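You operate a simulated robot arm through the tools that you are given. There is no shell and no other tool. Be economical: measure what you need, move in short steps, check, and stop when the job is done.

You run a simulated robot arm. Do the job below in one go: nothing can be reset, and whatever is moved stays where it is left.

JOB
The rig has tripped: dial to 0, rub test knob back to CLEAR, shut the guard and press RESET.
Fine: RESET comes last; the TRIP lamp goes out.

The check looks at the end state, three seconds after you hand in, the way a careful person would. Anything else that was tipped, shoved, dropped, spilled or broken makes it a failure.

ROBOT AND FRAMES
A 6-joint arm with a two-finger parallel gripper on a trunk, on a base that drives. Base frame: it is fixed to the floor where the robot stands at the start and does not move with it; the origin is under the middle of the robot, x ahead of it, y to its left, z up. Readings come in m, degrees, newtons and seconds.
With the tool pointing down near the work surface it reaches from about 0.26 to 0.68 m from the robot's upright axis, wherever it stands. Its first joint turns from -166.0 to 166.0 degrees. Places, roughly: blue reset button of the speed box [-2.7, 0.4, 0.9]; blue sensor arm [-3.5, 0.5, 1]; clear guard of the rotor rig [-3.4, 0.2, 1.1]; grey knob of the rub test [-3.3, 0.4, 1.1]; left clamp knob [-3, 0.4, 0.9]; left oil knob [-3.1, 0.3, 1]; power switch of the balancing machine [-3.9, 0.8, 0.9]; power switch of the read-out box [-2.7, 0.2, 1]; right clamp knob [-3.5, 0.6, 0.9]; right oil knob [-3.5, 0.4, 1]; speed box [-2.6, 0.3, 0.9]; speed dial [-2.5, 0.3, 0.9]; switch of the socket bar of the big table [-2.9, -0.1, 0.8]; unit dial of the read-out box [-2.8, 0.1, 1.1]. Payload 4.1 kg.
Tool frame: the origin (TCP) lies between the finger pads and is the grasp point; the fingertips stand 0.023 m ahead of it; z points along the fingers, y is the line along which they close. The gripper opens to 0.094 m. The fingers are 0.038 m wide and 0.01 m thick; the gripper's body (0.054 by 0.096 m) begins 0.039 m behind the TCP.
Orientation is that of the tool frame in the base frame, as a unit quaternion [x, y, z, w]. With the fingers straight down and closing along the base's y, the tool's x points along the base's -x, its y along +y and its z along -z.

CONTROLS
- The arm moves only by the tool drive_tool. Its argument "plan" is text: rows parted by semicolons, each of 7 numbers parted by spaces: the turn, a rotation vector about the base's x, y, z in rad, then the shift along the base's x, y, z in m, then the gripper command, from -1 (fully open) to 1 (shut), values between in proportion. In form: rx ry rz dx dy dz fingers; .... A call has 1 to 20 rows; each row is the pose to reach, as a shift and turn from the pose commanded when the call began. Rows are played at 5 a second. More than 0.05 m and 8.6 degrees between two rows, or a gripper value outside its range, and nothing of the call is played. A pose out of reach is approached as far as the arm can. The call stops where the force on the tool passes 90 N (or 10 N more than at its start, if that is more) or the arm is blocked; 0.2 s more then pass. The fingers move at their own pace (about 0.045 m/s each) and stop on an object; they squeeze with about 21 N. The grip force told is the motor's: it shows also when the fingers shut on nothing. Time passes only in rows, and 0.2 s behind the last, so rows that repeat a pose let the fingers close. It gives the time, the measured TCP pose, the force on the tool (base axes), the opening and the grip force at its end, in the units of the frame above (readings bear some noise), with the torque about the TCP (base axes, N m) and any sound that the robot's microphone picked up.
- Cameras (640 x 400 px; columns grow to the right, rows downward): "scene" is now at [0.0235, 0.1667, 1.4613]; the picture's right is [-0.01, -1.00, 0.00], its down [-0.59, 0.01, -0.81] and it looks along [0.81, -0.01, -0.59] (base axes); focal length 276 px, centre (320, 200). "wrist" rides on the gripper at [0.086, 0.016, -0.074] in the tool frame; the picture's right is [-0.18, 0.98, 0.00], its down [-0.58, -0.11, -0.81] and it looks along [-0.79, -0.15, 0.59] (tool axes); focal length 243 px, centre (320, 200). There is no depth. A picture from a camera that has moved, and an enlarged one, comes with that camera's place and axes in the base frame and with its lens. The place of the scene camera against the robot may be out by one fixed shift of up to 0.018 m in any direction.
- grab_frame(camera): a new picture of that camera. It takes no simulated time.
- raise_lower(by): slides the trunk up (or, below 0, down) by that many m; the arm and the scene camera ride with it, the base frame stays. It gives what a move gives, with no picture.
- roll_base(legs): drives the robot by 1 to 6 legs, each [ahead, turn to the left] in m and degrees, along the robot's own axes; the way and the turn of a leg run together, so that a leg with both is an arc; at most 1.5 m and 180 degrees a leg. The arm and the cameras ride along, it lands a little off, and it stops where it bumps. It gives what a move gives.
- pan_tilt(pan, tilt): turns the head with the scene camera to pan (to the left, within 155 degrees either way) and tilt (down, from -29 to 69), counted from straight ahead of the robot. It gives what a move gives.
- zoom(camera, box): a new picture of the part [left, top, right, bottom] of that camera's present view, enlarged. It takes no simulated time.
- close_job(): hands the job in; it is judged then, once.

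Work in short steps. Places have to be worked out from the pictures, the camera data and where the tool is seen: move nearer, look again, correct. Check each grasp and each placing, and mend what went wrong. You have 135 turns and 104 pictures in all, those below and enlarged ones among them. Open the gripper and draw the arm clear of the work before you hand the job in, unless the task says otherwise; then end with one line.

The tools are called after "Request:" as name(argument=value, ...) on one line, values as JSON. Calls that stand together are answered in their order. drive_tool: Moves the arm, as the interface text tells. Its arguments: {"type":"object","properties":{"plan":{"type":"string"}},"required":["plan"]} The other tools are called the same way: raise_lower (by) slides the trunk up or down; roll_base (legs) drives the base; pan_tilt (pan, tilt) turns the head that bears the scene camera; grab_frame (camera) takes a picture; zoom (camera, box) takes an enlarged picture of a part of a camera's view; close_job () hands the job in.

At the start:

```text
time_s: 0.0
ee_pos: [0.427, 0.0457, 1.1373]
tcp_rot: [0.001, 1.0, 0.0, 0.0]
wrist_force: [-0.4, -0.2, -0.6]
moment: [0.01, -0.05, 0.01]
width: 0.0941
gripper_force: 0.1
trunk travel left (down, up): [-0.4, 0.19]
robot x, y, heading: [-0.001, 0.0028, 0.1]
head pan, tilt: [-0.6, 36.0]
```

scene: 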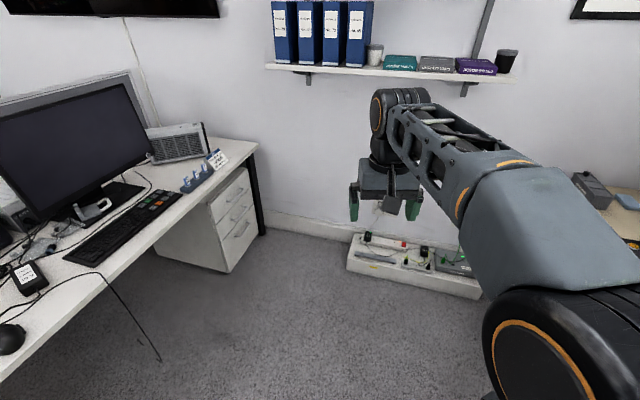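
wrist: 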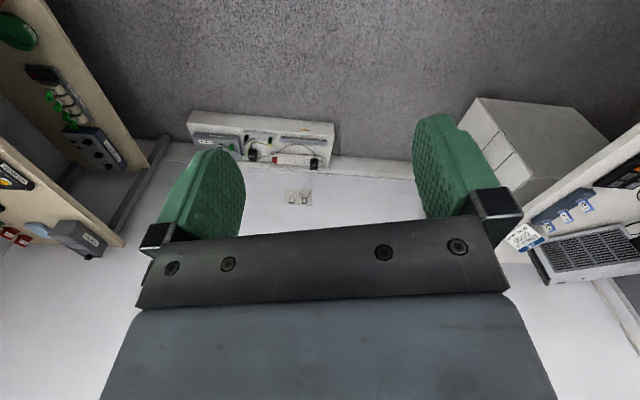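

The work lies behind the robot, about 3 m off; I turn the head to look at the route.

Request:
pan_tilt(pan=150, tilt=25)

Request:
grab_frame(camera="scene")

Request:
pan_tilt(pan=-150, tilt=25)

Request:
grab_frame(camera="scene")

```text
time_s: 2.4
ee_pos: [0.429, 0.0454, 1.1376]
tcp_rot: [0.001, 1.0, 0.0, 0.001]
wrist_force: [0.3, 0.8, 0.5]
moment: [0.02, 0.01, 0.02]
width: 0.0941
gripper_force: 0.1
trunk travel left (down, up): [-0.4, 0.19]
robot x, y, heading: [0.0024, 0.0009, 0.1]
head pan, tilt: [150.0, 25.0]
```

```text
101 pictures are left
camera scene: at [-0.1438, 0.2137, 1.4785], right [0.5, 0.87, 0.0], down [0.37, -0.21, -0.91], along [-0.78, 0.45, -0.42], focal length 276 px, centre (320, 200)
```

scene: 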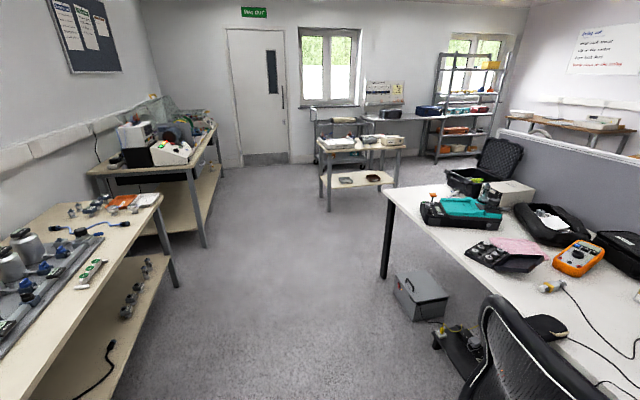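

```text
time_s: 6.4
ee_pos: [0.4268, 0.0465, 1.1369]
tcp_rot: [-0.001, 1.0, -0.001, 0.0]
wrist_force: [-0.3, 0.5, 0.1]
moment: [-0.03, 0.03, -0.01]
width: 0.0937
gripper_force: 0.0
trunk travel left (down, up): [-0.4, 0.19]
robot x, y, heading: [-0.0007, -0.0015, -0.2]
head pan, tilt: [-150.0, 25.0]
```

```text
100 pictures are left
camera scene: at [-0.1438, 0.1215, 1.4786], right [-0.5, 0.87, 0.0], down [0.37, 0.21, -0.91], along [-0.78, -0.45, -0.42], focal length 276 px, centre (320, 200)
```

scene: 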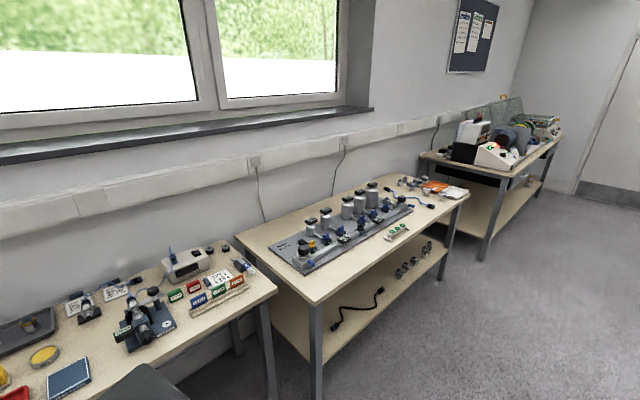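

The rig table sits beyond the middle table, its front edge turned about 16°. I reverse along the corridor in two straight lines.

Request:
roll_base(legs=[[0, -31], [-1.2, 0], [0, 14], [-1.0, 0]])

Request:
pan_tilt(pan=-145, tilt=25)

Request:
grab_frame(camera="scene")

```text
time_s: 19.6
ee_pos: [-1.5437, 0.8306, 1.1374]
tcp_rot: [0.148, 0.989, 0.0, 0.0]
wrist_force: [0.2, -0.8, 0.5]
moment: [0.01, 0.03, -0.02]
width: 0.094
gripper_force: 0.0
trunk travel left (down, up): [-0.4, 0.19]
robot x, y, heading: [-1.9667, 0.9132, -17.0]
head pan, tilt: [-150.0, 25.0]
```

```text
time_s: 20.2
ee_pos: [-1.5442, 0.8309, 1.1366]
tcp_rot: [0.148, 0.989, 0.0, 0.0]
wrist_force: [-1.0, 0.4, -0.4]
moment: [0.01, -0.05, 0.01]
width: 0.094
gripper_force: 0.1
trunk travel left (down, up): [-0.4, 0.19]
robot x, y, heading: [-1.9665, 0.9155, -16.9]
head pan, tilt: [-145.0, 25.0]
```

```text
99 pictures are left
camera scene: at [-2.066, 1.0618, 1.4786], right [-0.31, 0.95, 0.0], down [0.4, 0.13, -0.91], along [-0.86, -0.28, -0.42], focal length 276 px, centre (320, 200)
```

scene: 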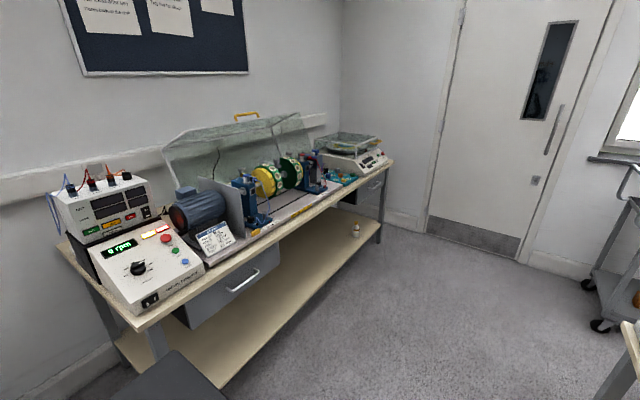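

The guard is open, hinged at the back. I zoom in on the details.

Request:
zoom(camera="scene", box=[40, 160, 240, 320])

Request:
zoom(camera="scene", box=[160, 100, 400, 250])

```text
2.50 times, centred on (140, 240) of scene
camera zoom: at [-2.066, 1.0618, 1.4786], right [-0.31, 0.95, 0.0], down [0.4, 0.13, -0.91], along [-0.86, -0.28, -0.42], focal length 689 px, centre (770, 100)
```

zoom: 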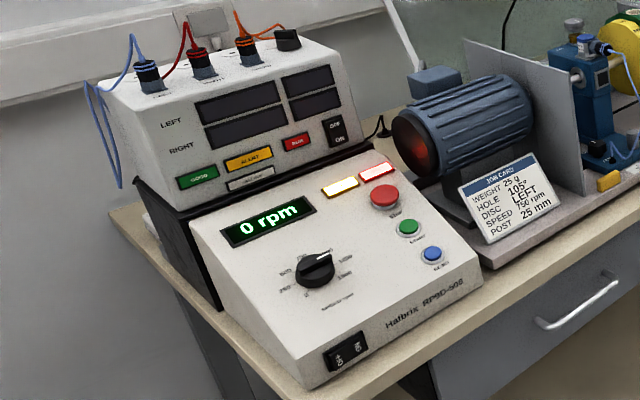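

```text
2.67 times, centred on (280, 175) of scene
camera zoom: at [-2.066, 1.0618, 1.4786], right [-0.31, 0.95, 0.0], down [0.4, 0.13, -0.91], along [-0.86, -0.28, -0.42], focal length 735 px, centre (427, 267)
```

zoom: 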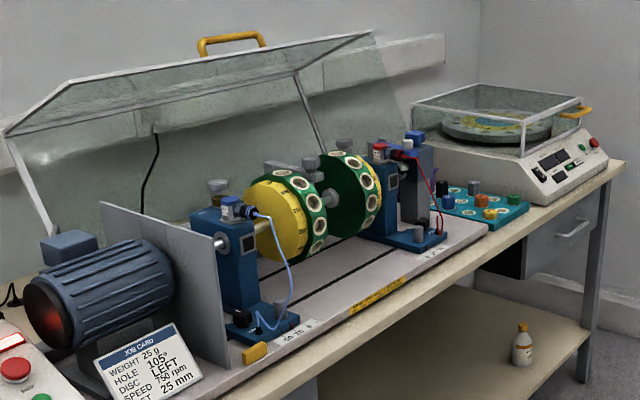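

I back further along and turn to face the rig, then look.

Request:
roll_base(legs=[[-1.05, 0], [0, -90]])

Request:
pan_tilt(pan=0, tilt=30)

Request:
grab_frame(camera="scene")

Request:
grab_frame(camera="wrist")

```text
time_s: 29.5
ee_pos: [-3.0499, 0.7935, 1.1374]
tcp_rot: [0.803, 0.596, 0.0, -0.001]
wrist_force: [-0.1, -1.1, -0.3]
moment: [0.02, 0.0, 0.01]
width: 0.094
gripper_force: 0.0
trunk travel left (down, up): [-0.4, 0.19]
robot x, y, heading: [-2.9667, 1.2114, -106.8]
head pan, tilt: [-145.0, 25.0]
```

```text
time_s: 31.8
ee_pos: [-3.0494, 0.793, 1.1378]
tcp_rot: [0.804, 0.595, -0.001, 0.0]
wrist_force: [0.7, 0.9, 0.3]
moment: [0.01, 0.01, 0.0]
width: 0.0938
gripper_force: 0.0
trunk travel left (down, up): [-0.4, 0.19]
robot x, y, heading: [-2.9704, 1.2176, -106.7]
head pan, tilt: [0.0, 30.0]
```

```text
96 pictures are left
camera scene: at [-2.8229, 1.1393, 1.4706], right [-0.96, 0.29, 0.0], down [0.15, 0.48, -0.87], along [-0.25, -0.83, -0.5], focal length 276 px, centre (320, 200)
```

scene: 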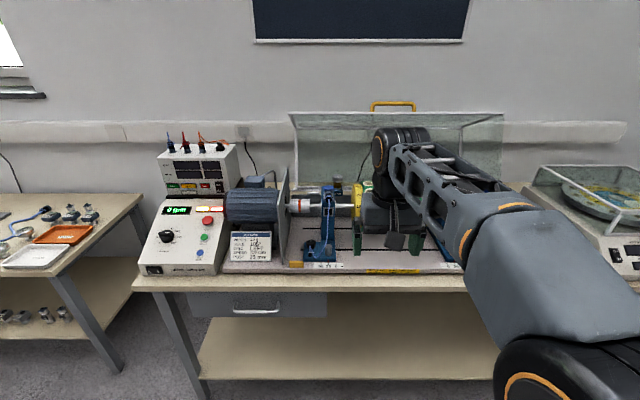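

```text
95 pictures are left
camera wrist: at [-3.0092, 0.8717, 1.211], right [0.89, -0.46, 0.0], down [-0.27, -0.52, 0.81], along [-0.37, -0.72, -0.59], focal length 243 px, centre (320, 200)
```

wrist: 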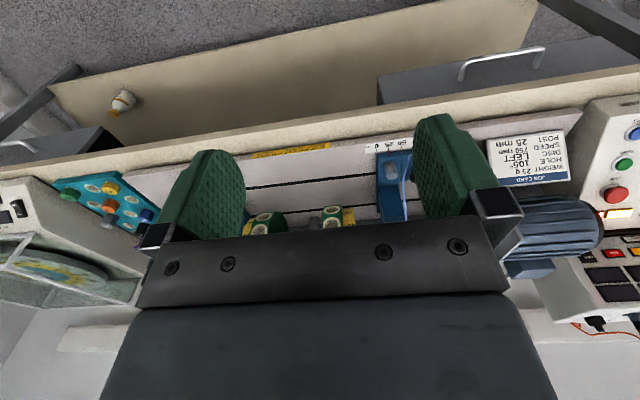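

I zoom on the rig and on the speed box from this front view.

Request:
zoom(camera="scene", box=[130, 130, 290, 290])

Request:
zoom(camera="scene", box=[270, 90, 530, 280])

```text
2.50 times, centred on (210, 210) of scene
camera zoom: at [-2.8229, 1.1393, 1.4706], right [-0.96, 0.29, 0.0], down [0.15, 0.48, -0.87], along [-0.25, -0.83, -0.5], focal length 689 px, centre (595, 175)
```

zoom: 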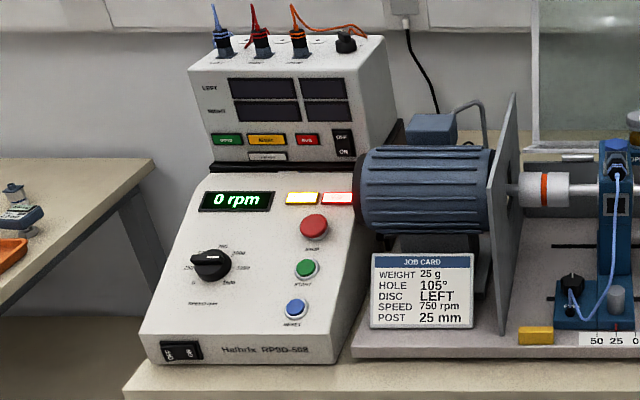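

```text
2.11 times, centred on (400, 185) of scene
camera zoom: at [-2.8229, 1.1393, 1.4706], right [-0.96, 0.29, 0.0], down [0.15, 0.48, -0.87], along [-0.25, -0.83, -0.5], focal length 580 px, centre (152, 232)
```

zoom: 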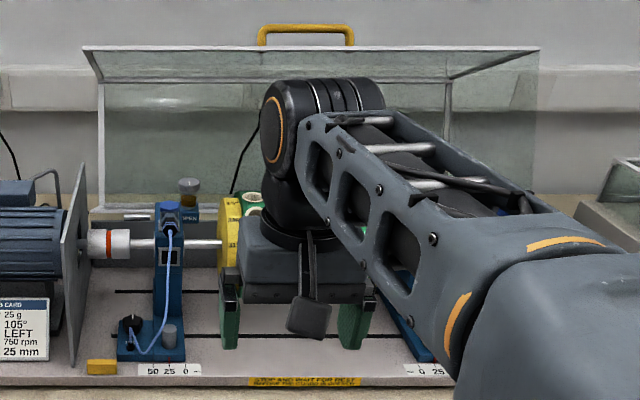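

The arm hides the rub test knob. I swing the arm to the robot's left to see it.

Request:
drive_tool(plan="0 0 0.1 0.045 0.006 0 -1;0 0 0.2 0.09 0.012 0 -1;0 0 0.3 0.135 0.018 0 -1;0 0 0.4 0.18 0.024 0 -1;0 0 0.5 0.225 0.03 0 -1;0 0 0.6 0.27 0.036 0 -1;0 0 0.7 0.315 0.043 0 -1;0 0 0.8 0.36 0.05 0 -1")

Request:
zoom(camera="scene", box=[270, 90, 530, 280])

```text
time_s: 33.6
ee_pos: [-2.6893, 0.8436, 1.1372]
tcp_rot: [0.506, 0.863, 0.0, 0.0]
wrist_force: [-0.2, -0.8, -0.3]
moment: [0.01, -0.05, 0.03]
width: 0.0938
gripper_force: 0.0
trunk travel left (down, up): [-0.4, 0.19]
robot x, y, heading: [-2.972, 1.214, -106.8]
head pan, tilt: [0.0, 30.0]
```

```text
2.11 times, centred on (400, 185) of scene
camera zoom: at [-2.8226, 1.1393, 1.4705], right [-0.96, 0.29, 0.0], down [0.14, 0.48, -0.87], along [-0.25, -0.83, -0.5], focal length 580 px, centre (152, 232)
```

zoom: 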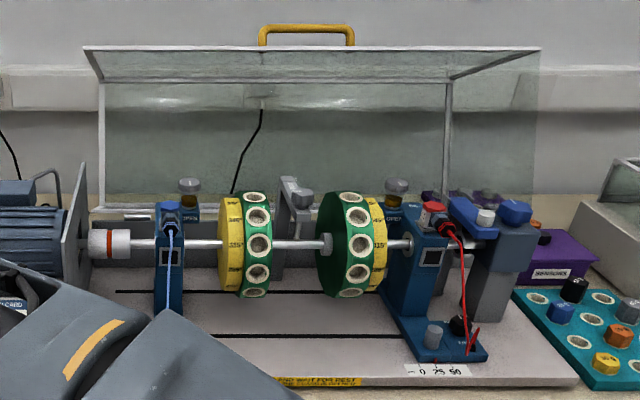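

I zoom closer on the grey bracket behind the shaft, the likely rub test.

Request:
zoom(camera="scene", box=[365, 160, 445, 215])

```text
7.27 times, centred on (405, 188) of scene
camera zoom: at [-2.8226, 1.1393, 1.4705], right [-0.96, 0.29, 0.0], down [0.14, 0.48, -0.87], along [-0.25, -0.83, -0.5], focal length 2005 px, centre (-298, 291)
```

zoom: 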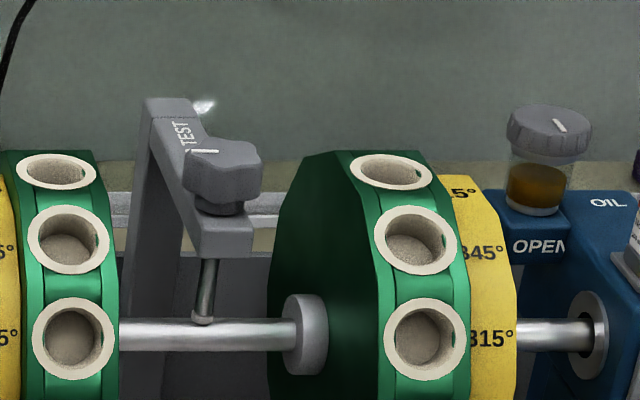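

The rub test knob is a lobed knob with vertical axis on a grey bracket behind the shaft. Before driving closer I look down at the base's footprint versus the table.

Request:
pan_tilt(pan=-20, tilt=69)

Request:
grab_frame(camera="scene")

```text
time_s: 34.6
ee_pos: [-2.6898, 0.8419, 1.1378]
tcp_rot: [0.508, 0.861, 0.0, 0.0]
wrist_force: [1.5, -0.5, -0.8]
moment: [-0.03, 0.04, 0.03]
width: 0.0941
gripper_force: 0.1
trunk travel left (down, up): [-0.4, 0.19]
robot x, y, heading: [-2.9681, 1.2118, -107.0]
head pan, tilt: [-20.0, 68.8]
```

```text
90 pictures are left
camera scene: at [-2.8301, 1.181, 1.4192], right [-0.8, 0.6, 0.0], down [0.56, 0.75, -0.36], along [-0.22, -0.29, -0.93], focal length 276 px, centre (320, 200)
```

scene: 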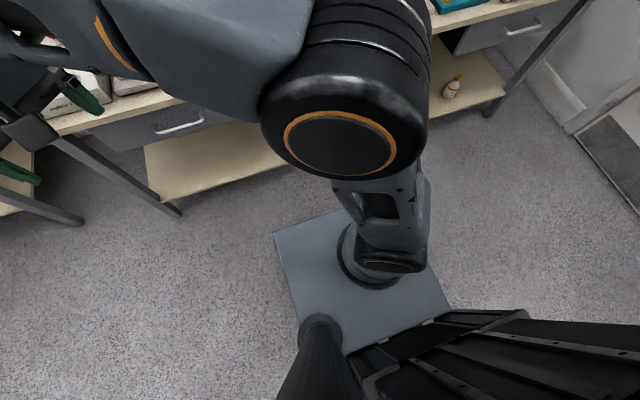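

The base's front reaches ~0.3 m ahead of the axis, and the table edge is ~0.65 m ahead. I drive 0.2 m ahead and check again.

Request:
roll_base(legs=[[0.2, 0]])

Request:
grab_frame(camera="scene")

Request:
pan_tilt(pan=-25, tilt=30)

Request:
grab_frame(camera="scene")

```text
time_s: 36.2
ee_pos: [-2.7471, 0.6514, 1.1369]
tcp_rot: [0.509, 0.861, 0.0, -0.001]
wrist_force: [-0.6, 0.0, -0.4]
moment: [0.01, 0.04, 0.01]
width: 0.0939
gripper_force: 0.0
trunk travel left (down, up): [-0.4, 0.19]
robot x, y, heading: [-3.0273, 1.0283, -107.1]
head pan, tilt: [-20.0, 68.8]
```

```text
89 pictures are left
camera scene: at [-2.8881, 0.9902, 1.4191], right [-0.8, 0.6, 0.0], down [0.56, 0.75, -0.36], along [-0.22, -0.29, -0.93], focal length 276 px, centre (320, 200)
```

scene: 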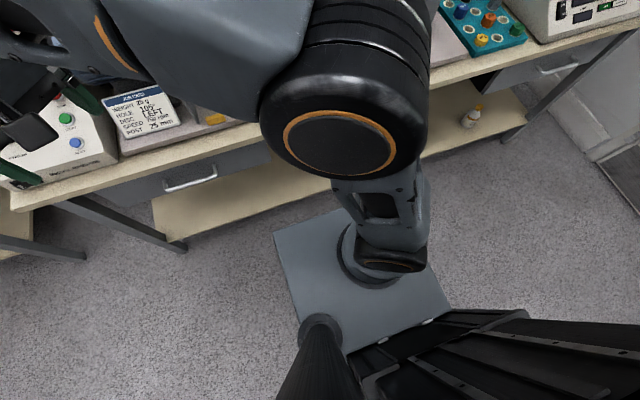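

```text
time_s: 37.3
ee_pos: [-2.7466, 0.6519, 1.1364]
tcp_rot: [0.509, 0.861, 0.0, -0.001]
wrist_force: [0.3, 0.1, 0.4]
moment: [0.03, 0.0, 0.0]
width: 0.0942
gripper_force: 0.0
trunk travel left (down, up): [-0.4, 0.19]
robot x, y, heading: [-3.0252, 1.0209, -106.7]
head pan, tilt: [-25.0, 30.0]
```

```text
88 pictures are left
camera scene: at [-2.9149, 0.9677, 1.4705], right [-0.74, 0.67, 0.0], down [0.33, 0.37, -0.87], along [-0.58, -0.64, -0.5], focal length 276 px, centre (320, 200)
```

scene: 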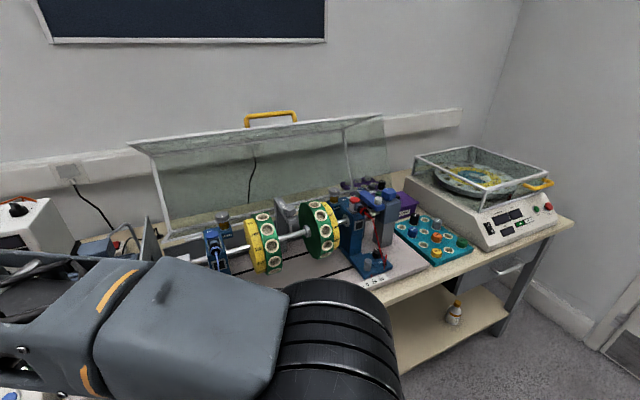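

Base is well placed. Zoom on the bracket knob and the guard from here.

Request:
zoom(camera="scene", box=[235, 180, 355, 255])

Request:
zoom(camera="scene", box=[120, 95, 400, 270])

```text
5.33 times, centred on (295, 218) of scene
camera zoom: at [-2.9149, 0.9677, 1.4705], right [-0.74, 0.67, 0.0], down [0.33, 0.37, -0.87], along [-0.58, -0.64, -0.5], focal length 1470 px, centre (453, 107)
```

zoom: 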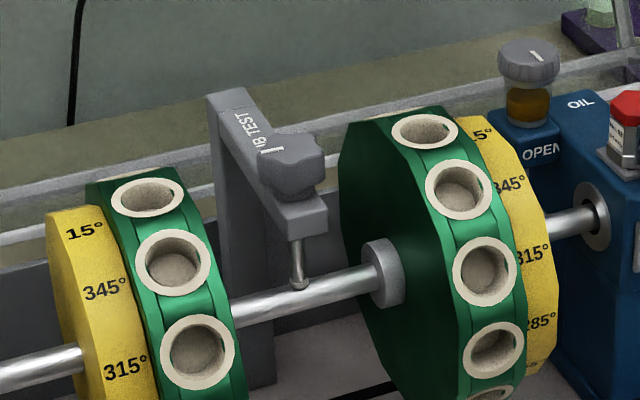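

```text
2.29 times, centred on (260, 182) of scene
camera zoom: at [-2.9149, 0.9677, 1.4705], right [-0.74, 0.67, 0.0], down [0.33, 0.37, -0.87], along [-0.58, -0.64, -0.5], focal length 630 px, centre (457, 240)
```

zoom: 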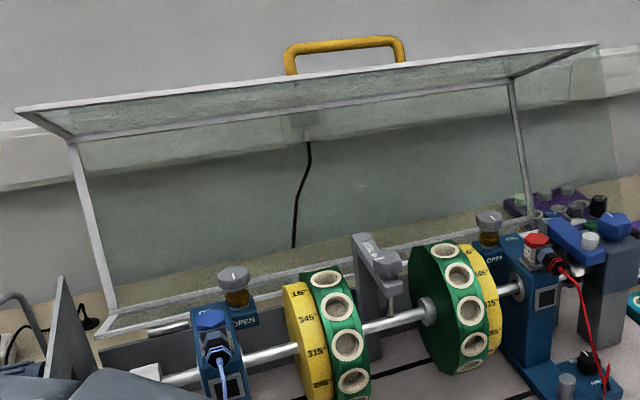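

Knob judged near (-3.28, 0.43, 1.075). I bring the tool back in front of and above it for a wrist view.

Request:
drive_tool(plan="0 0 0 0 0 0.045 -1;0 0 -0.067 -0.042 -0.009 0.09 -1;0 0 -0.133 -0.084 -0.018 0.113 -1;0 0 -0.2 -0.126 -0.027 0.113 -1;0 0 -0.267 -0.168 -0.036 0.113 -1;0 0 -0.333 -0.21 -0.045 0.113 -1;0 0 -0.4 -0.252 -0.054 0.113 -1;0 0 -0.467 -0.294 -0.063 0.113 -1;0 0 -0.533 -0.336 -0.072 0.113 -1;0 0 -0.6 -0.378 -0.081 0.113 -1;0 0 -0.667 -0.42 -0.09 0.113 -1;0 0 -0.733 -0.462 -0.099 0.113 -1;0 0 -0.8 -0.503 -0.107 0.113 -1")

Request:
grab_frame(camera="wrist")

Request:
grab_frame(camera="scene")

```text
refused: row 2 steps farther than a row can; nothing moved
```

```text
85 pictures are left
camera wrist: at [-2.7749, 0.7355, 1.2112], right [0.95, 0.31, 0.0], down [0.19, -0.56, 0.81], along [0.25, -0.77, -0.59], focal length 243 px, centre (320, 200)
```

wrist: 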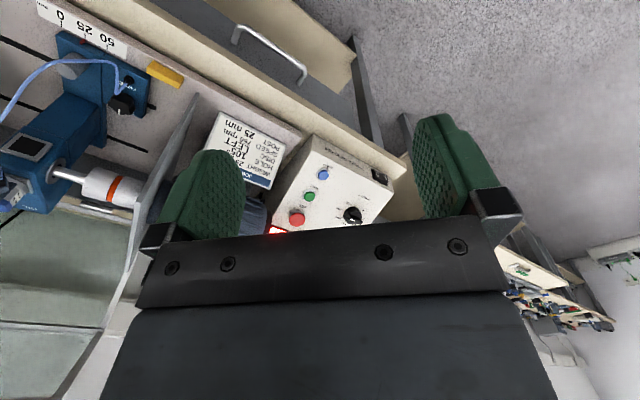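

```text
84 pictures are left
camera scene: at [-2.9149, 0.9677, 1.4705], right [-0.74, 0.67, 0.0], down [0.33, 0.37, -0.87], along [-0.58, -0.64, -0.5], focal length 276 px, centre (320, 200)
```

scene: 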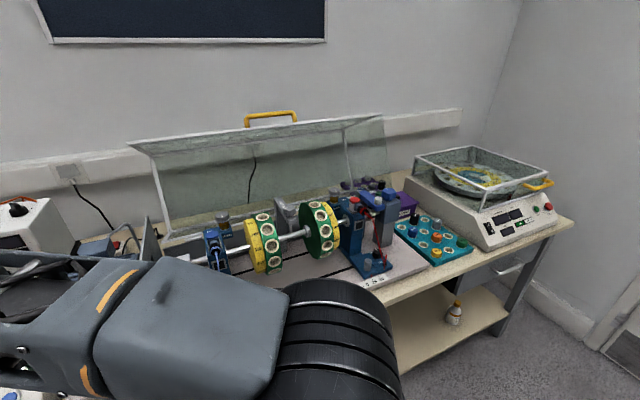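

Row 2's combined step was too long; I split the raise from the swing.

Request:
drive_tool(plan="0 0 0 0 0 0.045 -1;0 0 0 0 0 0.09 -1;0 0 0 0 0 0.113 -1;0 0 -0.067 -0.042 -0.009 0.113 -1;0 0 -0.133 -0.084 -0.018 0.113 -1;0 0 -0.2 -0.126 -0.027 0.113 -1;0 0 -0.267 -0.168 -0.036 0.113 -1;0 0 -0.333 -0.21 -0.045 0.113 -1;0 0 -0.4 -0.252 -0.054 0.113 -1;0 0 -0.467 -0.294 -0.063 0.113 -1;0 0 -0.533 -0.336 -0.072 0.113 -1;0 0 -0.6 -0.378 -0.081 0.113 -1;0 0 -0.667 -0.42 -0.09 0.113 -1;0 0 -0.733 -0.462 -0.099 0.113 -1;0 0 -0.8 -0.503 -0.107 0.113 -1")

Request:
grab_frame(camera="wrist")

Request:
grab_frame(camera="scene")

```text
time_s: 40.5
ee_pos: [-3.2472, 0.5545, 1.2332]
tcp_rot: [0.804, 0.594, 0.0, 0.002]
wrist_force: [-0.6, 0.2, 0.3]
moment: [0.0, 0.01, 0.01]
width: 0.094
gripper_force: 0.1
out of reach, approached as far as the arm can: row 14, 15
trunk travel left (down, up): [-0.4, 0.19]
robot x, y, heading: [-3.0249, 1.0244, -107.0]
head pan, tilt: [-25.0, 30.0]
```

```text
83 pictures are left
camera wrist: at [-3.2059, 0.6326, 1.3071], right [0.89, -0.46, 0.0], down [-0.27, -0.52, 0.81], along [-0.37, -0.72, -0.59], focal length 243 px, centre (320, 200)
```

wrist: 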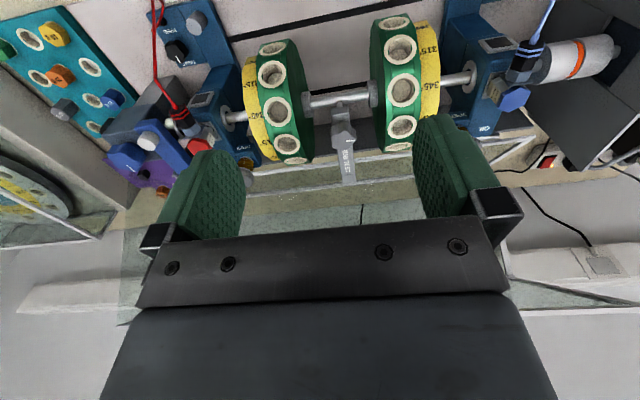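

```text
82 pictures are left
camera scene: at [-2.9152, 0.9677, 1.4706], right [-0.74, 0.67, 0.0], down [0.33, 0.37, -0.87], along [-0.58, -0.64, -0.5], focal length 276 px, centre (320, 200)
```

scene: 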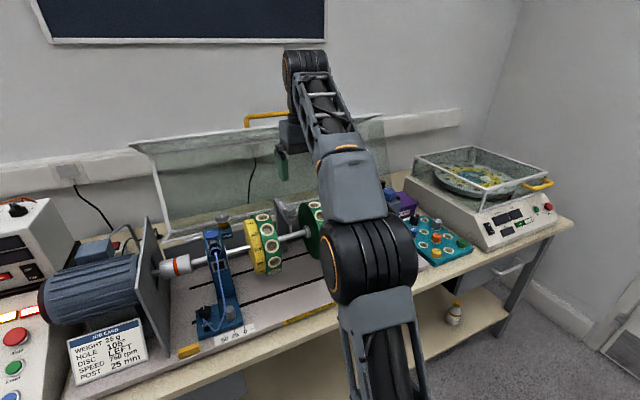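

The knob bracket shows between the fingers; I zoom there to read its pointer and marks.

Request:
zoom(camera="wrist", box=[300, 80, 396, 140])

Request:
zoom(camera="wrist", box=[315, 95, 375, 190])

```text
6.67 times, centred on (348, 110) of wrist
camera zoom: at [-3.2059, 0.6326, 1.3071], right [0.89, -0.46, 0.0], down [-0.27, -0.52, 0.81], along [-0.37, -0.72, -0.59], focal length 1618 px, centre (133, 800)
```

zoom: 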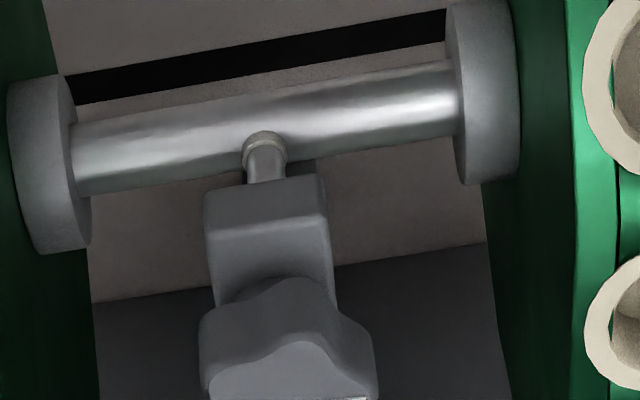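

```text
4.21 times, centred on (345, 142) of wrist
camera zoom: at [-3.2059, 0.6326, 1.3071], right [0.89, -0.46, 0.0], down [-0.27, -0.52, 0.81], along [-0.37, -0.72, -0.59], focal length 1022 px, centre (215, 442)
```

zoom: 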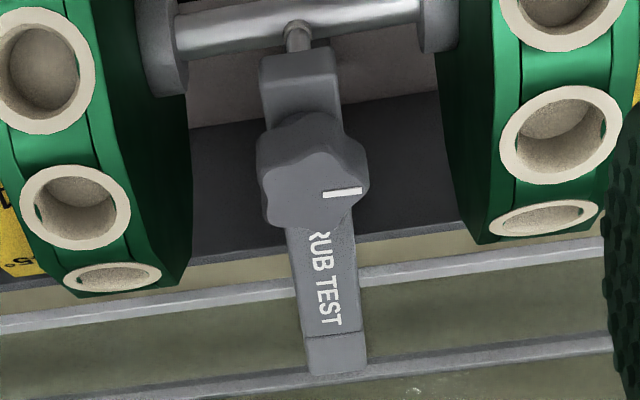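

The pointer now points toward the motor side; no CLEAR mark is seen yet. I raise the trunk for reach, then take a steeper, closer look.

Request:
raise_lower(by=0.12)

Request:
drive_tool(plan="0.11 -0.057 0 0 -0.01 -0.04 -1;0.22 -0.114 0 0 -0.02 -0.08 -1;0.33 -0.17 0 0 -0.03 -0.1 -1;0.44 -0.23 0 0 -0.03 -0.11 -1;0.44 -0.23 0 0 -0.03 -0.11 -1")

Request:
grab_frame(camera="wrist")

```text
time_s: 42.0
ee_pos: [-3.2461, 0.5533, 1.3531]
tcp_rot: [0.803, 0.596, 0.0, 0.001]
wrist_force: [-0.6, -0.1, -0.2]
moment: [0.02, 0.04, -0.02]
width: 0.0942
gripper_force: 0.1
trunk travel left (down, up): [-0.52, 0.07]
robot x, y, heading: [-3.0284, 1.0235, -106.9]
head pan, tilt: [-25.0, 30.0]
```

```text
time_s: 43.2
ee_pos: [-3.2308, 0.5556, 1.1968]
tcp_rot: [0.779, 0.577, 0.22, -0.107]
wrist_force: [-0.7, -0.8, -0.2]
moment: [-0.01, 0.01, 0.01]
width: 0.0939
gripper_force: 0.1
out of reach, approached as far as the arm can: row 2, 3, 4, 5
trunk travel left (down, up): [-0.52, 0.07]
robot x, y, heading: [-3.0272, 1.0255, -107.0]
head pan, tilt: [-25.0, 30.0]
```

```text
79 pictures are left
camera wrist: at [-3.2103, 0.5946, 1.3045], right [0.89, -0.46, 0.0], down [-0.42, -0.8, 0.43], along [-0.2, -0.38, -0.9], focal length 243 px, centre (320, 200)
```

wrist: 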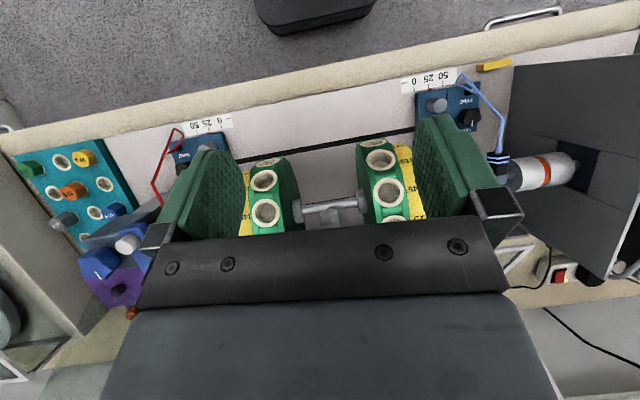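

Too steep; the hand hides the knob. I undo the tilt and come lower and a bit nearer.

Request:
drive_tool(plan="-0.12 0.06 0 0 0 0.01 -1;-0.24 0.12 0 0 0 0.01 -1;-0.36 0.18 0 0 0 0.0 -1;-0.44 0.23 0 0 0 -0.01 -1;-0.44 0.23 0 -0.01 -0.01 -0.025 -1;-0.44 0.23 0 -0.01 -0.02 -0.03 -1")

Request:
grab_frame(camera="wrist")

```text
time_s: 44.6
ee_pos: [-3.2392, 0.536, 1.1685]
tcp_rot: [0.803, 0.596, -0.002, 0.001]
wrist_force: [0.1, 0.0, 0.9]
moment: [0.02, -0.01, 0.01]
width: 0.0943
gripper_force: 0.1
trunk travel left (down, up): [-0.52, 0.07]
robot x, y, heading: [-3.0297, 1.0231, -106.8]
head pan, tilt: [-25.0, 30.0]
```

```text
78 pictures are left
camera wrist: at [-3.1999, 0.6157, 1.2426], right [0.89, -0.46, 0.0], down [-0.27, -0.52, 0.81], along [-0.37, -0.72, -0.59], focal length 243 px, centre (320, 200)
```

wrist: 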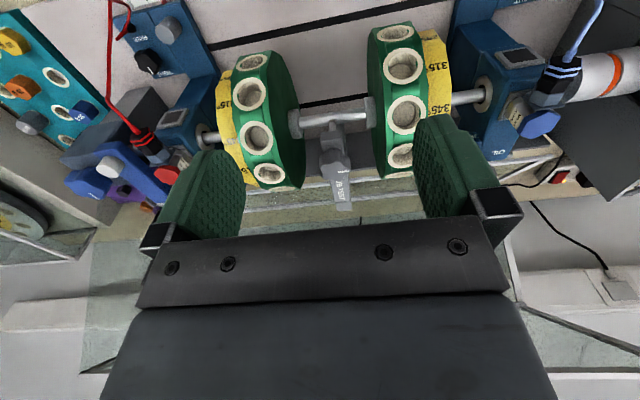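

Request:
zoom(camera="wrist", box=[300, 105, 372, 225])

Request:
zoom(camera="wrist", box=[310, 130, 366, 165])

```text
3.33 times, centred on (336, 165) of wrist
camera zoom: at [-3.1999, 0.6157, 1.2426], right [0.89, -0.46, 0.0], down [-0.27, -0.52, 0.81], along [-0.37, -0.72, -0.59], focal length 809 px, centre (267, 317)
```

zoom: 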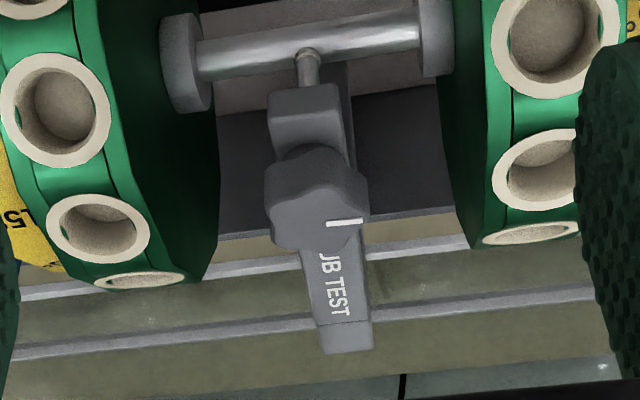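

```text
11.43 times, centred on (338, 148) of wrist
camera zoom: at [-3.1999, 0.6157, 1.2426], right [0.89, -0.46, 0.0], down [-0.27, -0.52, 0.81], along [-0.37, -0.72, -0.59], focal length 2773 px, centre (114, 800)
```

zoom: 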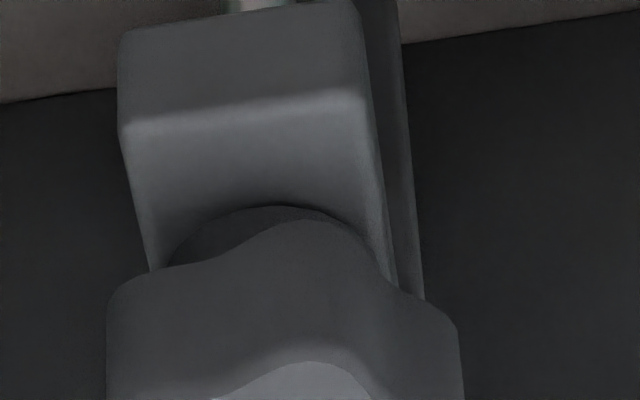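

Knob top triangulates to about (-3.271, 0.443, 1.063), ~34 mm wide, the discs' tops slightly higher either side. I yaw the tool -90° so the fingers fit between the discs front/back of the knob, half-opened, and go above it.

Request:
drive_tool(plan="0 0 -0.14 0 0 0.02 -0.5;0 0 -0.28 0 0 0.02 -0.5;0 0 -0.42 0 0 0.02 -0.5;0 0 -0.56 0 0 0.02 -0.5;0 0 -0.7 0 0 0.02 -0.5;0 0 -0.84 0 0 0.02 -0.5;0 0 -0.98 0 0 0.02 -0.5;0 0 -1.12 0 0 0.02 -0.5;0 0 -1.26 0 0 0.02 -0.5;0 0 -1.4 0 0 0.02 -0.5;0 0 -1.5 0 0 0.02 -0.5;0 0 -1.571 -0.01 -0.03 0.02 -0.5;0 0 -1.571 -0.022 -0.06 0.02 -0.5;0 0 -1.571 -0.032 -0.093 0.02 -0.5;0 0 -1.571 -0.032 -0.093 0.02 -0.5")

Request:
grab_frame(camera="wrist")

Request:
grab_frame(camera="scene")

```text
time_s: 47.8
ee_pos: [-3.2726, 0.4433, 1.1879]
tcp_rot: [0.989, -0.149, 0.0, -0.002]
wrist_force: [0.2, -0.4, 0.2]
moment: [0.03, -0.02, 0.0]
width: 0.0708
gripper_force: 0.1
trunk travel left (down, up): [-0.52, 0.07]
robot x, y, heading: [-3.0274, 1.0224, -107.1]
head pan, tilt: [-25.0, 30.0]
```

```text
75 pictures are left
camera wrist: at [-3.1941, 0.4034, 1.2618], right [-0.46, -0.89, 0.0], down [-0.52, 0.27, 0.81], along [-0.72, 0.37, -0.59], focal length 243 px, centre (320, 200)
```

wrist: 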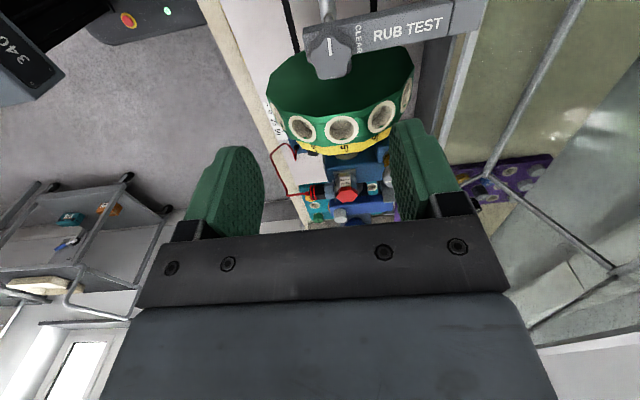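

```text
74 pictures are left
camera scene: at [-2.915, 0.9676, 1.5906], right [-0.74, 0.67, 0.0], down [0.33, 0.37, -0.87], along [-0.58, -0.64, -0.5], focal length 276 px, centre (320, 200)
```

scene: 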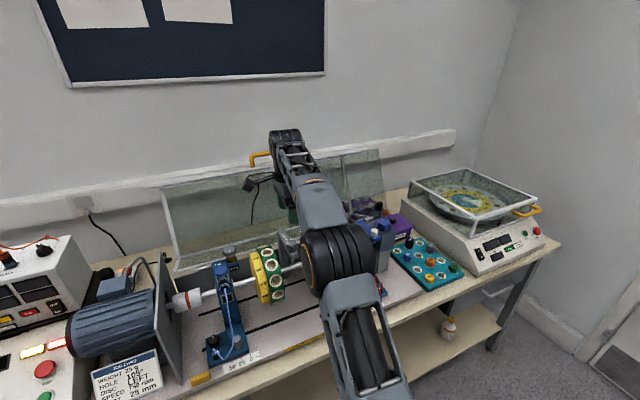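

CLEAR is now visible on the arm behind the knob. I zoom in.

Request:
zoom(camera="wrist", box=[280, 0, 480, 125])

```text
3.20 times, centred on (380, 62) of wrist
camera zoom: at [-3.1941, 0.4034, 1.2618], right [-0.46, -0.89, 0.0], down [-0.52, 0.27, 0.81], along [-0.72, 0.37, -0.59], focal length 776 px, centre (128, 640)
```

zoom: 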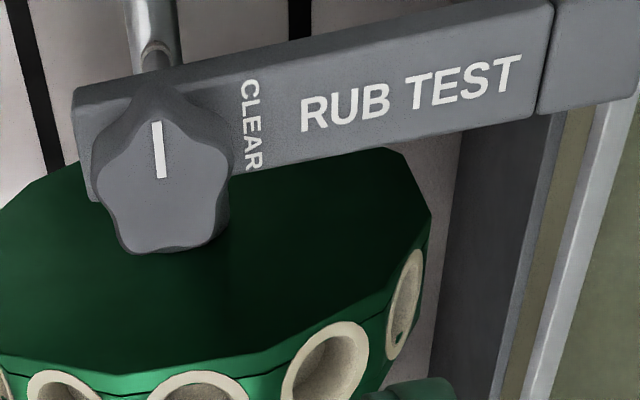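

CLEAR lies at the back: the knob must turn 90° clockwise (seen from above). I start from yaw +90° so it ends at yaw 0: rotate the tool +180°.

Request:
drive_tool(plan="0 0 0.14 0 0 0 -0.5;0 0 0.28 0 0 0 -0.5;0 0 0.42 0 0 0 -0.5;0 0 0.56 0 0 0 -0.5;0 0 0.7 0 0 0 -0.5;0 0 0.84 0 0 0 -0.5;0 0 0.98 0 0 0 -0.5;0 0 1.12 0 0 0 -0.5;0 0 1.26 0 0 0 -0.5;0 0 1.4 0 0 0 -0.5;0 0 1.54 0 0 0 -0.5;0 0 1.571 0 0 0 -0.5")

Request:
drive_tool(plan="0 0 0.14 0 0 0 -0.5;0 0 0.28 0 0 0 -0.5;0 0 0.42 0 0 0 -0.5;0 0 0.56 0 0 0 -0.5;0 0 0.7 0 0 0 -0.5;0 0 0.84 0 0 0 -0.5;0 0 0.98 0 0 0 -0.5;0 0 1.12 0 0 0 -0.5;0 0 1.26 0 0 0 -0.5;0 0 1.4 0 0 0 -0.5;0 0 1.54 0 0 0 -0.5;0 0 1.571 0 -0.003 0 -0.5")

Request:
zoom(camera="wrist", box=[160, 0, 480, 200])

```text
time_s: 50.4
ee_pos: [-3.2717, 0.4442, 1.1885]
tcp_rot: [0.803, 0.596, -0.001, 0.0]
wrist_force: [0.5, 0.2, -0.7]
moment: [0.01, 0.0, 0.01]
width: 0.0706
gripper_force: 0.1
trunk travel left (down, up): [-0.52, 0.07]
robot x, y, heading: [-3.0261, 1.0257, -106.8]
head pan, tilt: [-25.0, 30.0]
```

```text
time_s: 53.0
ee_pos: [-3.2721, 0.441, 1.1895]
tcp_rot: [0.146, 0.989, -0.001, 0.001]
wrist_force: [-0.1, 0.4, -0.1]
moment: [-0.03, -0.01, 0.01]
width: 0.0705
gripper_force: 0.1
trunk travel left (down, up): [-0.52, 0.07]
robot x, y, heading: [-3.0295, 1.0245, -106.5]
head pan, tilt: [-25.0, 30.0]
```

```text
2.00 times, centred on (320, 100) of wrist
camera zoom: at [-3.3504, 0.4819, 1.2625], right [0.46, 0.89, 0.0], down [0.52, -0.27, 0.81], along [0.72, -0.37, -0.59], focal length 485 px, centre (320, 400)
```

zoom: 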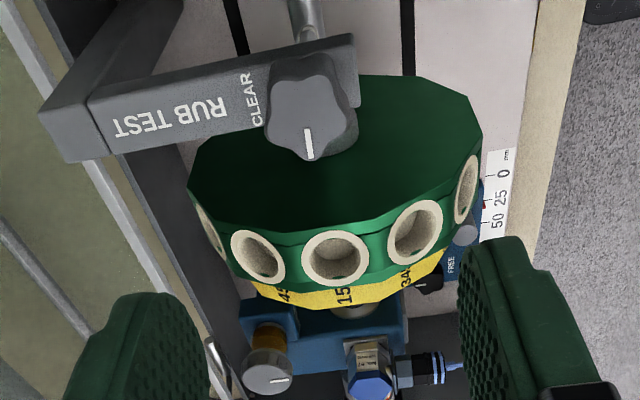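

The knob centre from both views is about (-3.274, 0.438). I descend around it.

Request:
drive_tool(plan="0 0 0 -0.002 -0.003 -0.04 -0.5;0 0 0 -0.002 -0.003 -0.08 -0.5;0 0 0 -0.002 -0.003 -0.1 -0.5;0 0 0 -0.002 -0.003 -0.11 -0.5;0 0 0 -0.002 -0.003 -0.116 -0.5")

Request:
grab_frame(camera="wrist")

Request:
zoom(camera="scene", box=[220, 200, 340, 280])

```text
time_s: 54.2
ee_pos: [-3.2751, 0.4381, 1.0723]
tcp_rot: [0.147, 0.989, 0.0, 0.001]
wrist_force: [0.1, -0.5, -0.3]
moment: [-0.01, 0.01, -0.01]
width: 0.0706
gripper_force: 0.1
trunk travel left (down, up): [-0.52, 0.07]
robot x, y, heading: [-3.0286, 1.0248, -107.1]
head pan, tilt: [-25.0, 30.0]
```

```text
71 pictures are left
camera wrist: at [-3.3524, 0.4791, 1.1461], right [0.46, 0.89, 0.0], down [0.52, -0.27, 0.81], along [0.72, -0.37, -0.59], focal length 243 px, centre (320, 200)
```

wrist: 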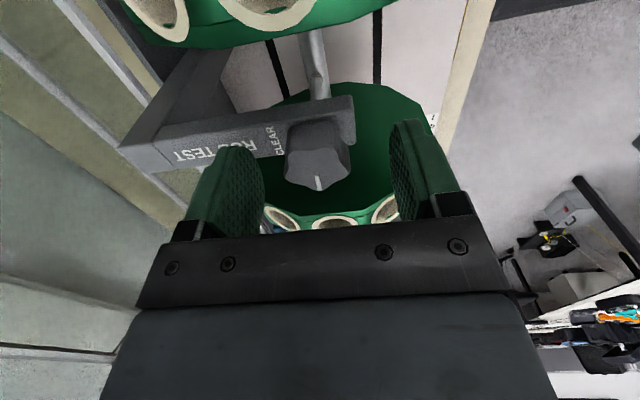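

```text
5.00 times, centred on (280, 240) of scene
camera zoom: at [-2.915, 0.9677, 1.5906], right [-0.74, 0.67, 0.0], down [0.33, 0.37, -0.87], along [-0.58, -0.64, -0.5], focal length 1378 px, centre (520, 0)
```

zoom: 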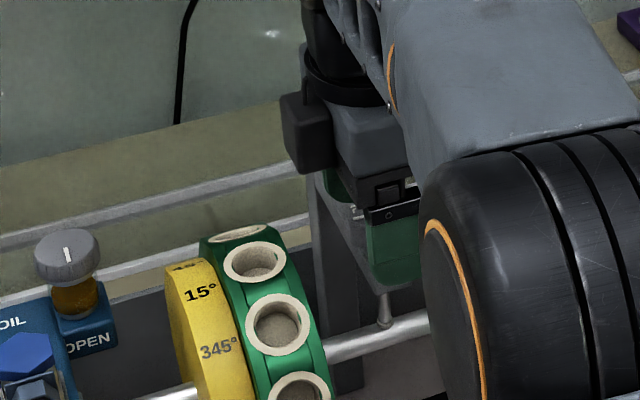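

Fingers straddle the knob front and back. I lower 4 mm and close.

Request:
drive_tool(plan="0 0 0 0 0 -0.004 -0.5;0 0 0 0 0 -0.004 0;0 0 0 0 0 -0.004 0.3;0 0 0 0 0 -0.004 1;0 0 0 0 0 -0.004 1;0 0 0 0 0 -0.004 1;0 0 0 0 0 -0.004 1")

Request:
grab_frame(camera="wrist")

```text
time_s: 55.8
ee_pos: [-3.275, 0.4354, 1.0676]
tcp_rot: [0.147, 0.989, -0.002, 0.001]
wrist_force: [-6.2, -16.9, 4.6]
moment: [-0.3, 0.02, 0.02]
width: 0.0343
gripper_force: 45.1
trunk travel left (down, up): [-0.52, 0.07]
robot x, y, heading: [-3.0295, 1.0228, -107.0]
head pan, tilt: [-25.0, 30.0]
```

```text
69 pictures are left
camera wrist: at [-3.3529, 0.4771, 1.1421], right [0.46, 0.89, 0.0], down [0.52, -0.27, 0.81], along [0.72, -0.37, -0.59], focal length 243 px, centre (320, 200)
```

wrist: 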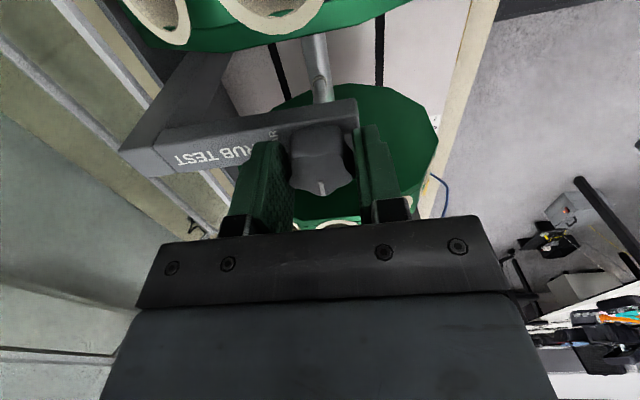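

Grasped at 34 mm, slightly off-centre (17 N). I recentre 3 mm and turn clockwise 90°.

Request:
drive_tool(plan="0 0 0 -0.001 -0.003 0 1;0 0 -0.13 -0.001 -0.003 0 1;0 0 -0.26 -0.001 -0.003 0 1;0 0 -0.39 -0.001 -0.003 0 1;0 0 -0.52 -0.001 -0.003 0 1;0 0 -0.65 -0.001 -0.003 0 1;0 0 -0.78 -0.001 -0.003 0 1")

Request:
grab_frame(camera="wrist")

```text
time_s: 57.4
ee_pos: [-3.2743, 0.4358, 1.0685]
tcp_rot: [0.514, 0.858, 0.0, 0.001]
wrist_force: [1.7, 0.6, -3.2]
moment: [-0.05, 0.05, 0.15]
width: 0.0334
gripper_force: 45.3
trunk travel left (down, up): [-0.52, 0.07]
robot x, y, heading: [-3.0282, 1.0285, -107.0]
head pan, tilt: [-25.0, 30.0]
```

```text
68 pictures are left
camera wrist: at [-3.3017, 0.5193, 1.1421], right [0.95, 0.3, 0.0], down [0.18, -0.56, 0.81], along [0.24, -0.77, -0.59], focal length 243 px, centre (320, 200)
```

wrist: 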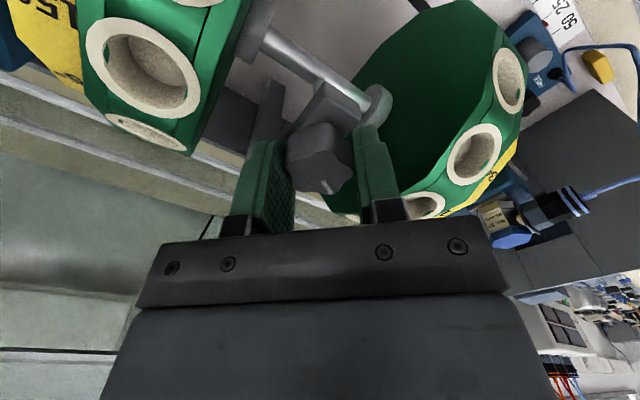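

The knob is turning with the tool (slight torque only). I go on for the other 45°.

Request:
drive_tool(plan="0 0 -0.13 0 0 0 1;0 0 -0.26 0 0 0 1;0 0 -0.39 0 0 0 1;0 0 -0.52 0 0 0 1;0 0 -0.65 0 0 0 1;0 0 -0.78 0 0 0 1;0 0 -0.8 0 0 0 1")

Request:
grab_frame(camera="wrist")

```text
time_s: 59.0
ee_pos: [-3.2758, 0.4335, 1.0686]
tcp_rot: [0.807, 0.59, -0.001, 0.0]
wrist_force: [-3.8, -1.0, 1.0]
moment: [0.07, -0.23, 0.61]
width: 0.0345
gripper_force: 44.9
trunk travel left (down, up): [-0.52, 0.07]
robot x, y, heading: [-3.028, 1.0268, -107.0]
head pan, tilt: [-25.0, 30.0]
```

```text
67 pictures are left
camera wrist: at [-3.2344, 0.513, 1.1425], right [0.88, -0.47, 0.0], down [-0.28, -0.52, 0.81], along [-0.38, -0.71, -0.59], focal length 243 px, centre (320, 200)
```

wrist: 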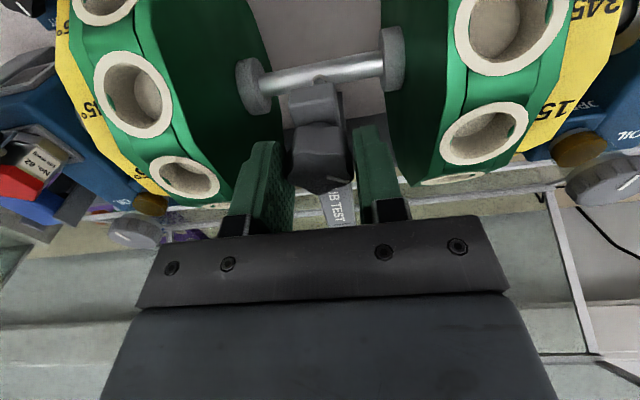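

Torque 0.6 N m shows the stop at 90°. I open a little (discs near), lift out, and look.

Request:
drive_tool(plan="0 0 0 0 0 0 0.1;0 0 0 0 0 0 0.1;0 0 0 0 0 0.03 0.1;0 0 0 0 0 0.07 0.1;0 0 0 0.01 0.04 0.09 0.1;0 0 0 0.02 0.085 0.1 0.1")

Request:
zoom(camera="wrist", box=[260, 90, 420, 210])

```text
time_s: 60.4
ee_pos: [-3.2549, 0.5204, 1.1692]
tcp_rot: [0.806, 0.592, -0.001, 0.001]
wrist_force: [-0.4, -0.1, 0.6]
moment: [-0.01, 0.01, 0.0]
width: 0.0421
gripper_force: 0.1
trunk travel left (down, up): [-0.52, 0.07]
robot x, y, heading: [-3.0275, 1.0264, -106.9]
head pan, tilt: [-25.0, 30.0]
```

```text
3.33 times, centred on (340, 150) of wrist
camera zoom: at [-3.2131, 0.5991, 1.2423], right [0.88, -0.47, 0.0], down [-0.28, -0.52, 0.81], along [-0.38, -0.71, -0.59], focal length 809 px, centre (253, 367)
```

zoom: 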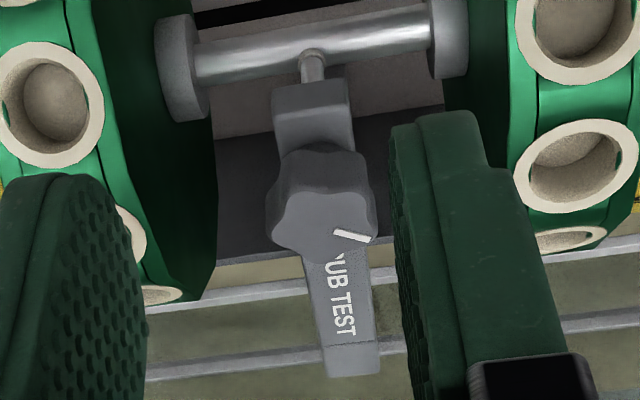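

The pointer has moved only ~28° of the 90°, so the pads slipped on the five-lobed knob. I regrip aligned with a lobe (closing at 108° to the pointer, i.e. yaw +80°), a little deeper.

Request:
drive_tool(plan="0 0 0.14 0 0 0.015 -0.5;0 0 0.28 0 0 0.015 -0.5;0 0 0.42 0 0 0.015 -0.5;0 0 0.56 0 0 0.015 -0.5;0 0 0.7 0 0 0.015 -0.5;0 0 0.84 0 0 0.015 -0.5;0 0 0.98 0 0 0.015 -0.5;0 0 1.12 0 0 0.015 -0.5;0 0 1.26 -0.005 -0.02 0.015 -0.5;0 0 1.396 -0.01 -0.055 0.015 -0.5;0 0 1.396 -0.019 -0.085 0.015 -0.5;0 0 1.396 -0.019 -0.085 -0.025 -0.5;0 0 1.396 -0.019 -0.085 -0.065 -0.5;0 0 1.396 -0.019 -0.085 -0.09 -0.5;0 0 1.396 -0.019 -0.085 -0.104 -0.5")

Request:
zoom(camera="wrist", box=[220, 80, 460, 220])

```text
time_s: 63.6
ee_pos: [-3.2751, 0.4333, 1.0646]
tcp_rot: [0.238, 0.971, 0.001, 0.001]
wrist_force: [0.0, -0.1, 0.6]
moment: [0.0, 0.01, 0.01]
width: 0.0706
gripper_force: 0.0
trunk travel left (down, up): [-0.52, 0.07]
robot x, y, heading: [-3.029, 1.026, -107.0]
head pan, tilt: [-25.0, 30.0]
```

```text
2.67 times, centred on (340, 150) of wrist
camera zoom: at [-3.344, 0.4891, 1.1382], right [0.62, 0.79, 0.0], down [0.46, -0.36, 0.81], along [0.64, -0.5, -0.59], focal length 647 px, centre (267, 333)
```

zoom: 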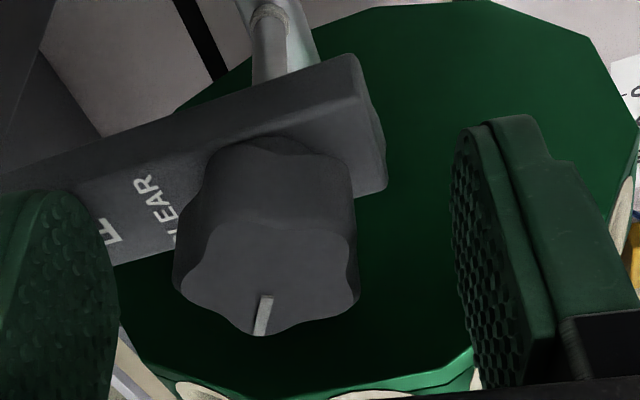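

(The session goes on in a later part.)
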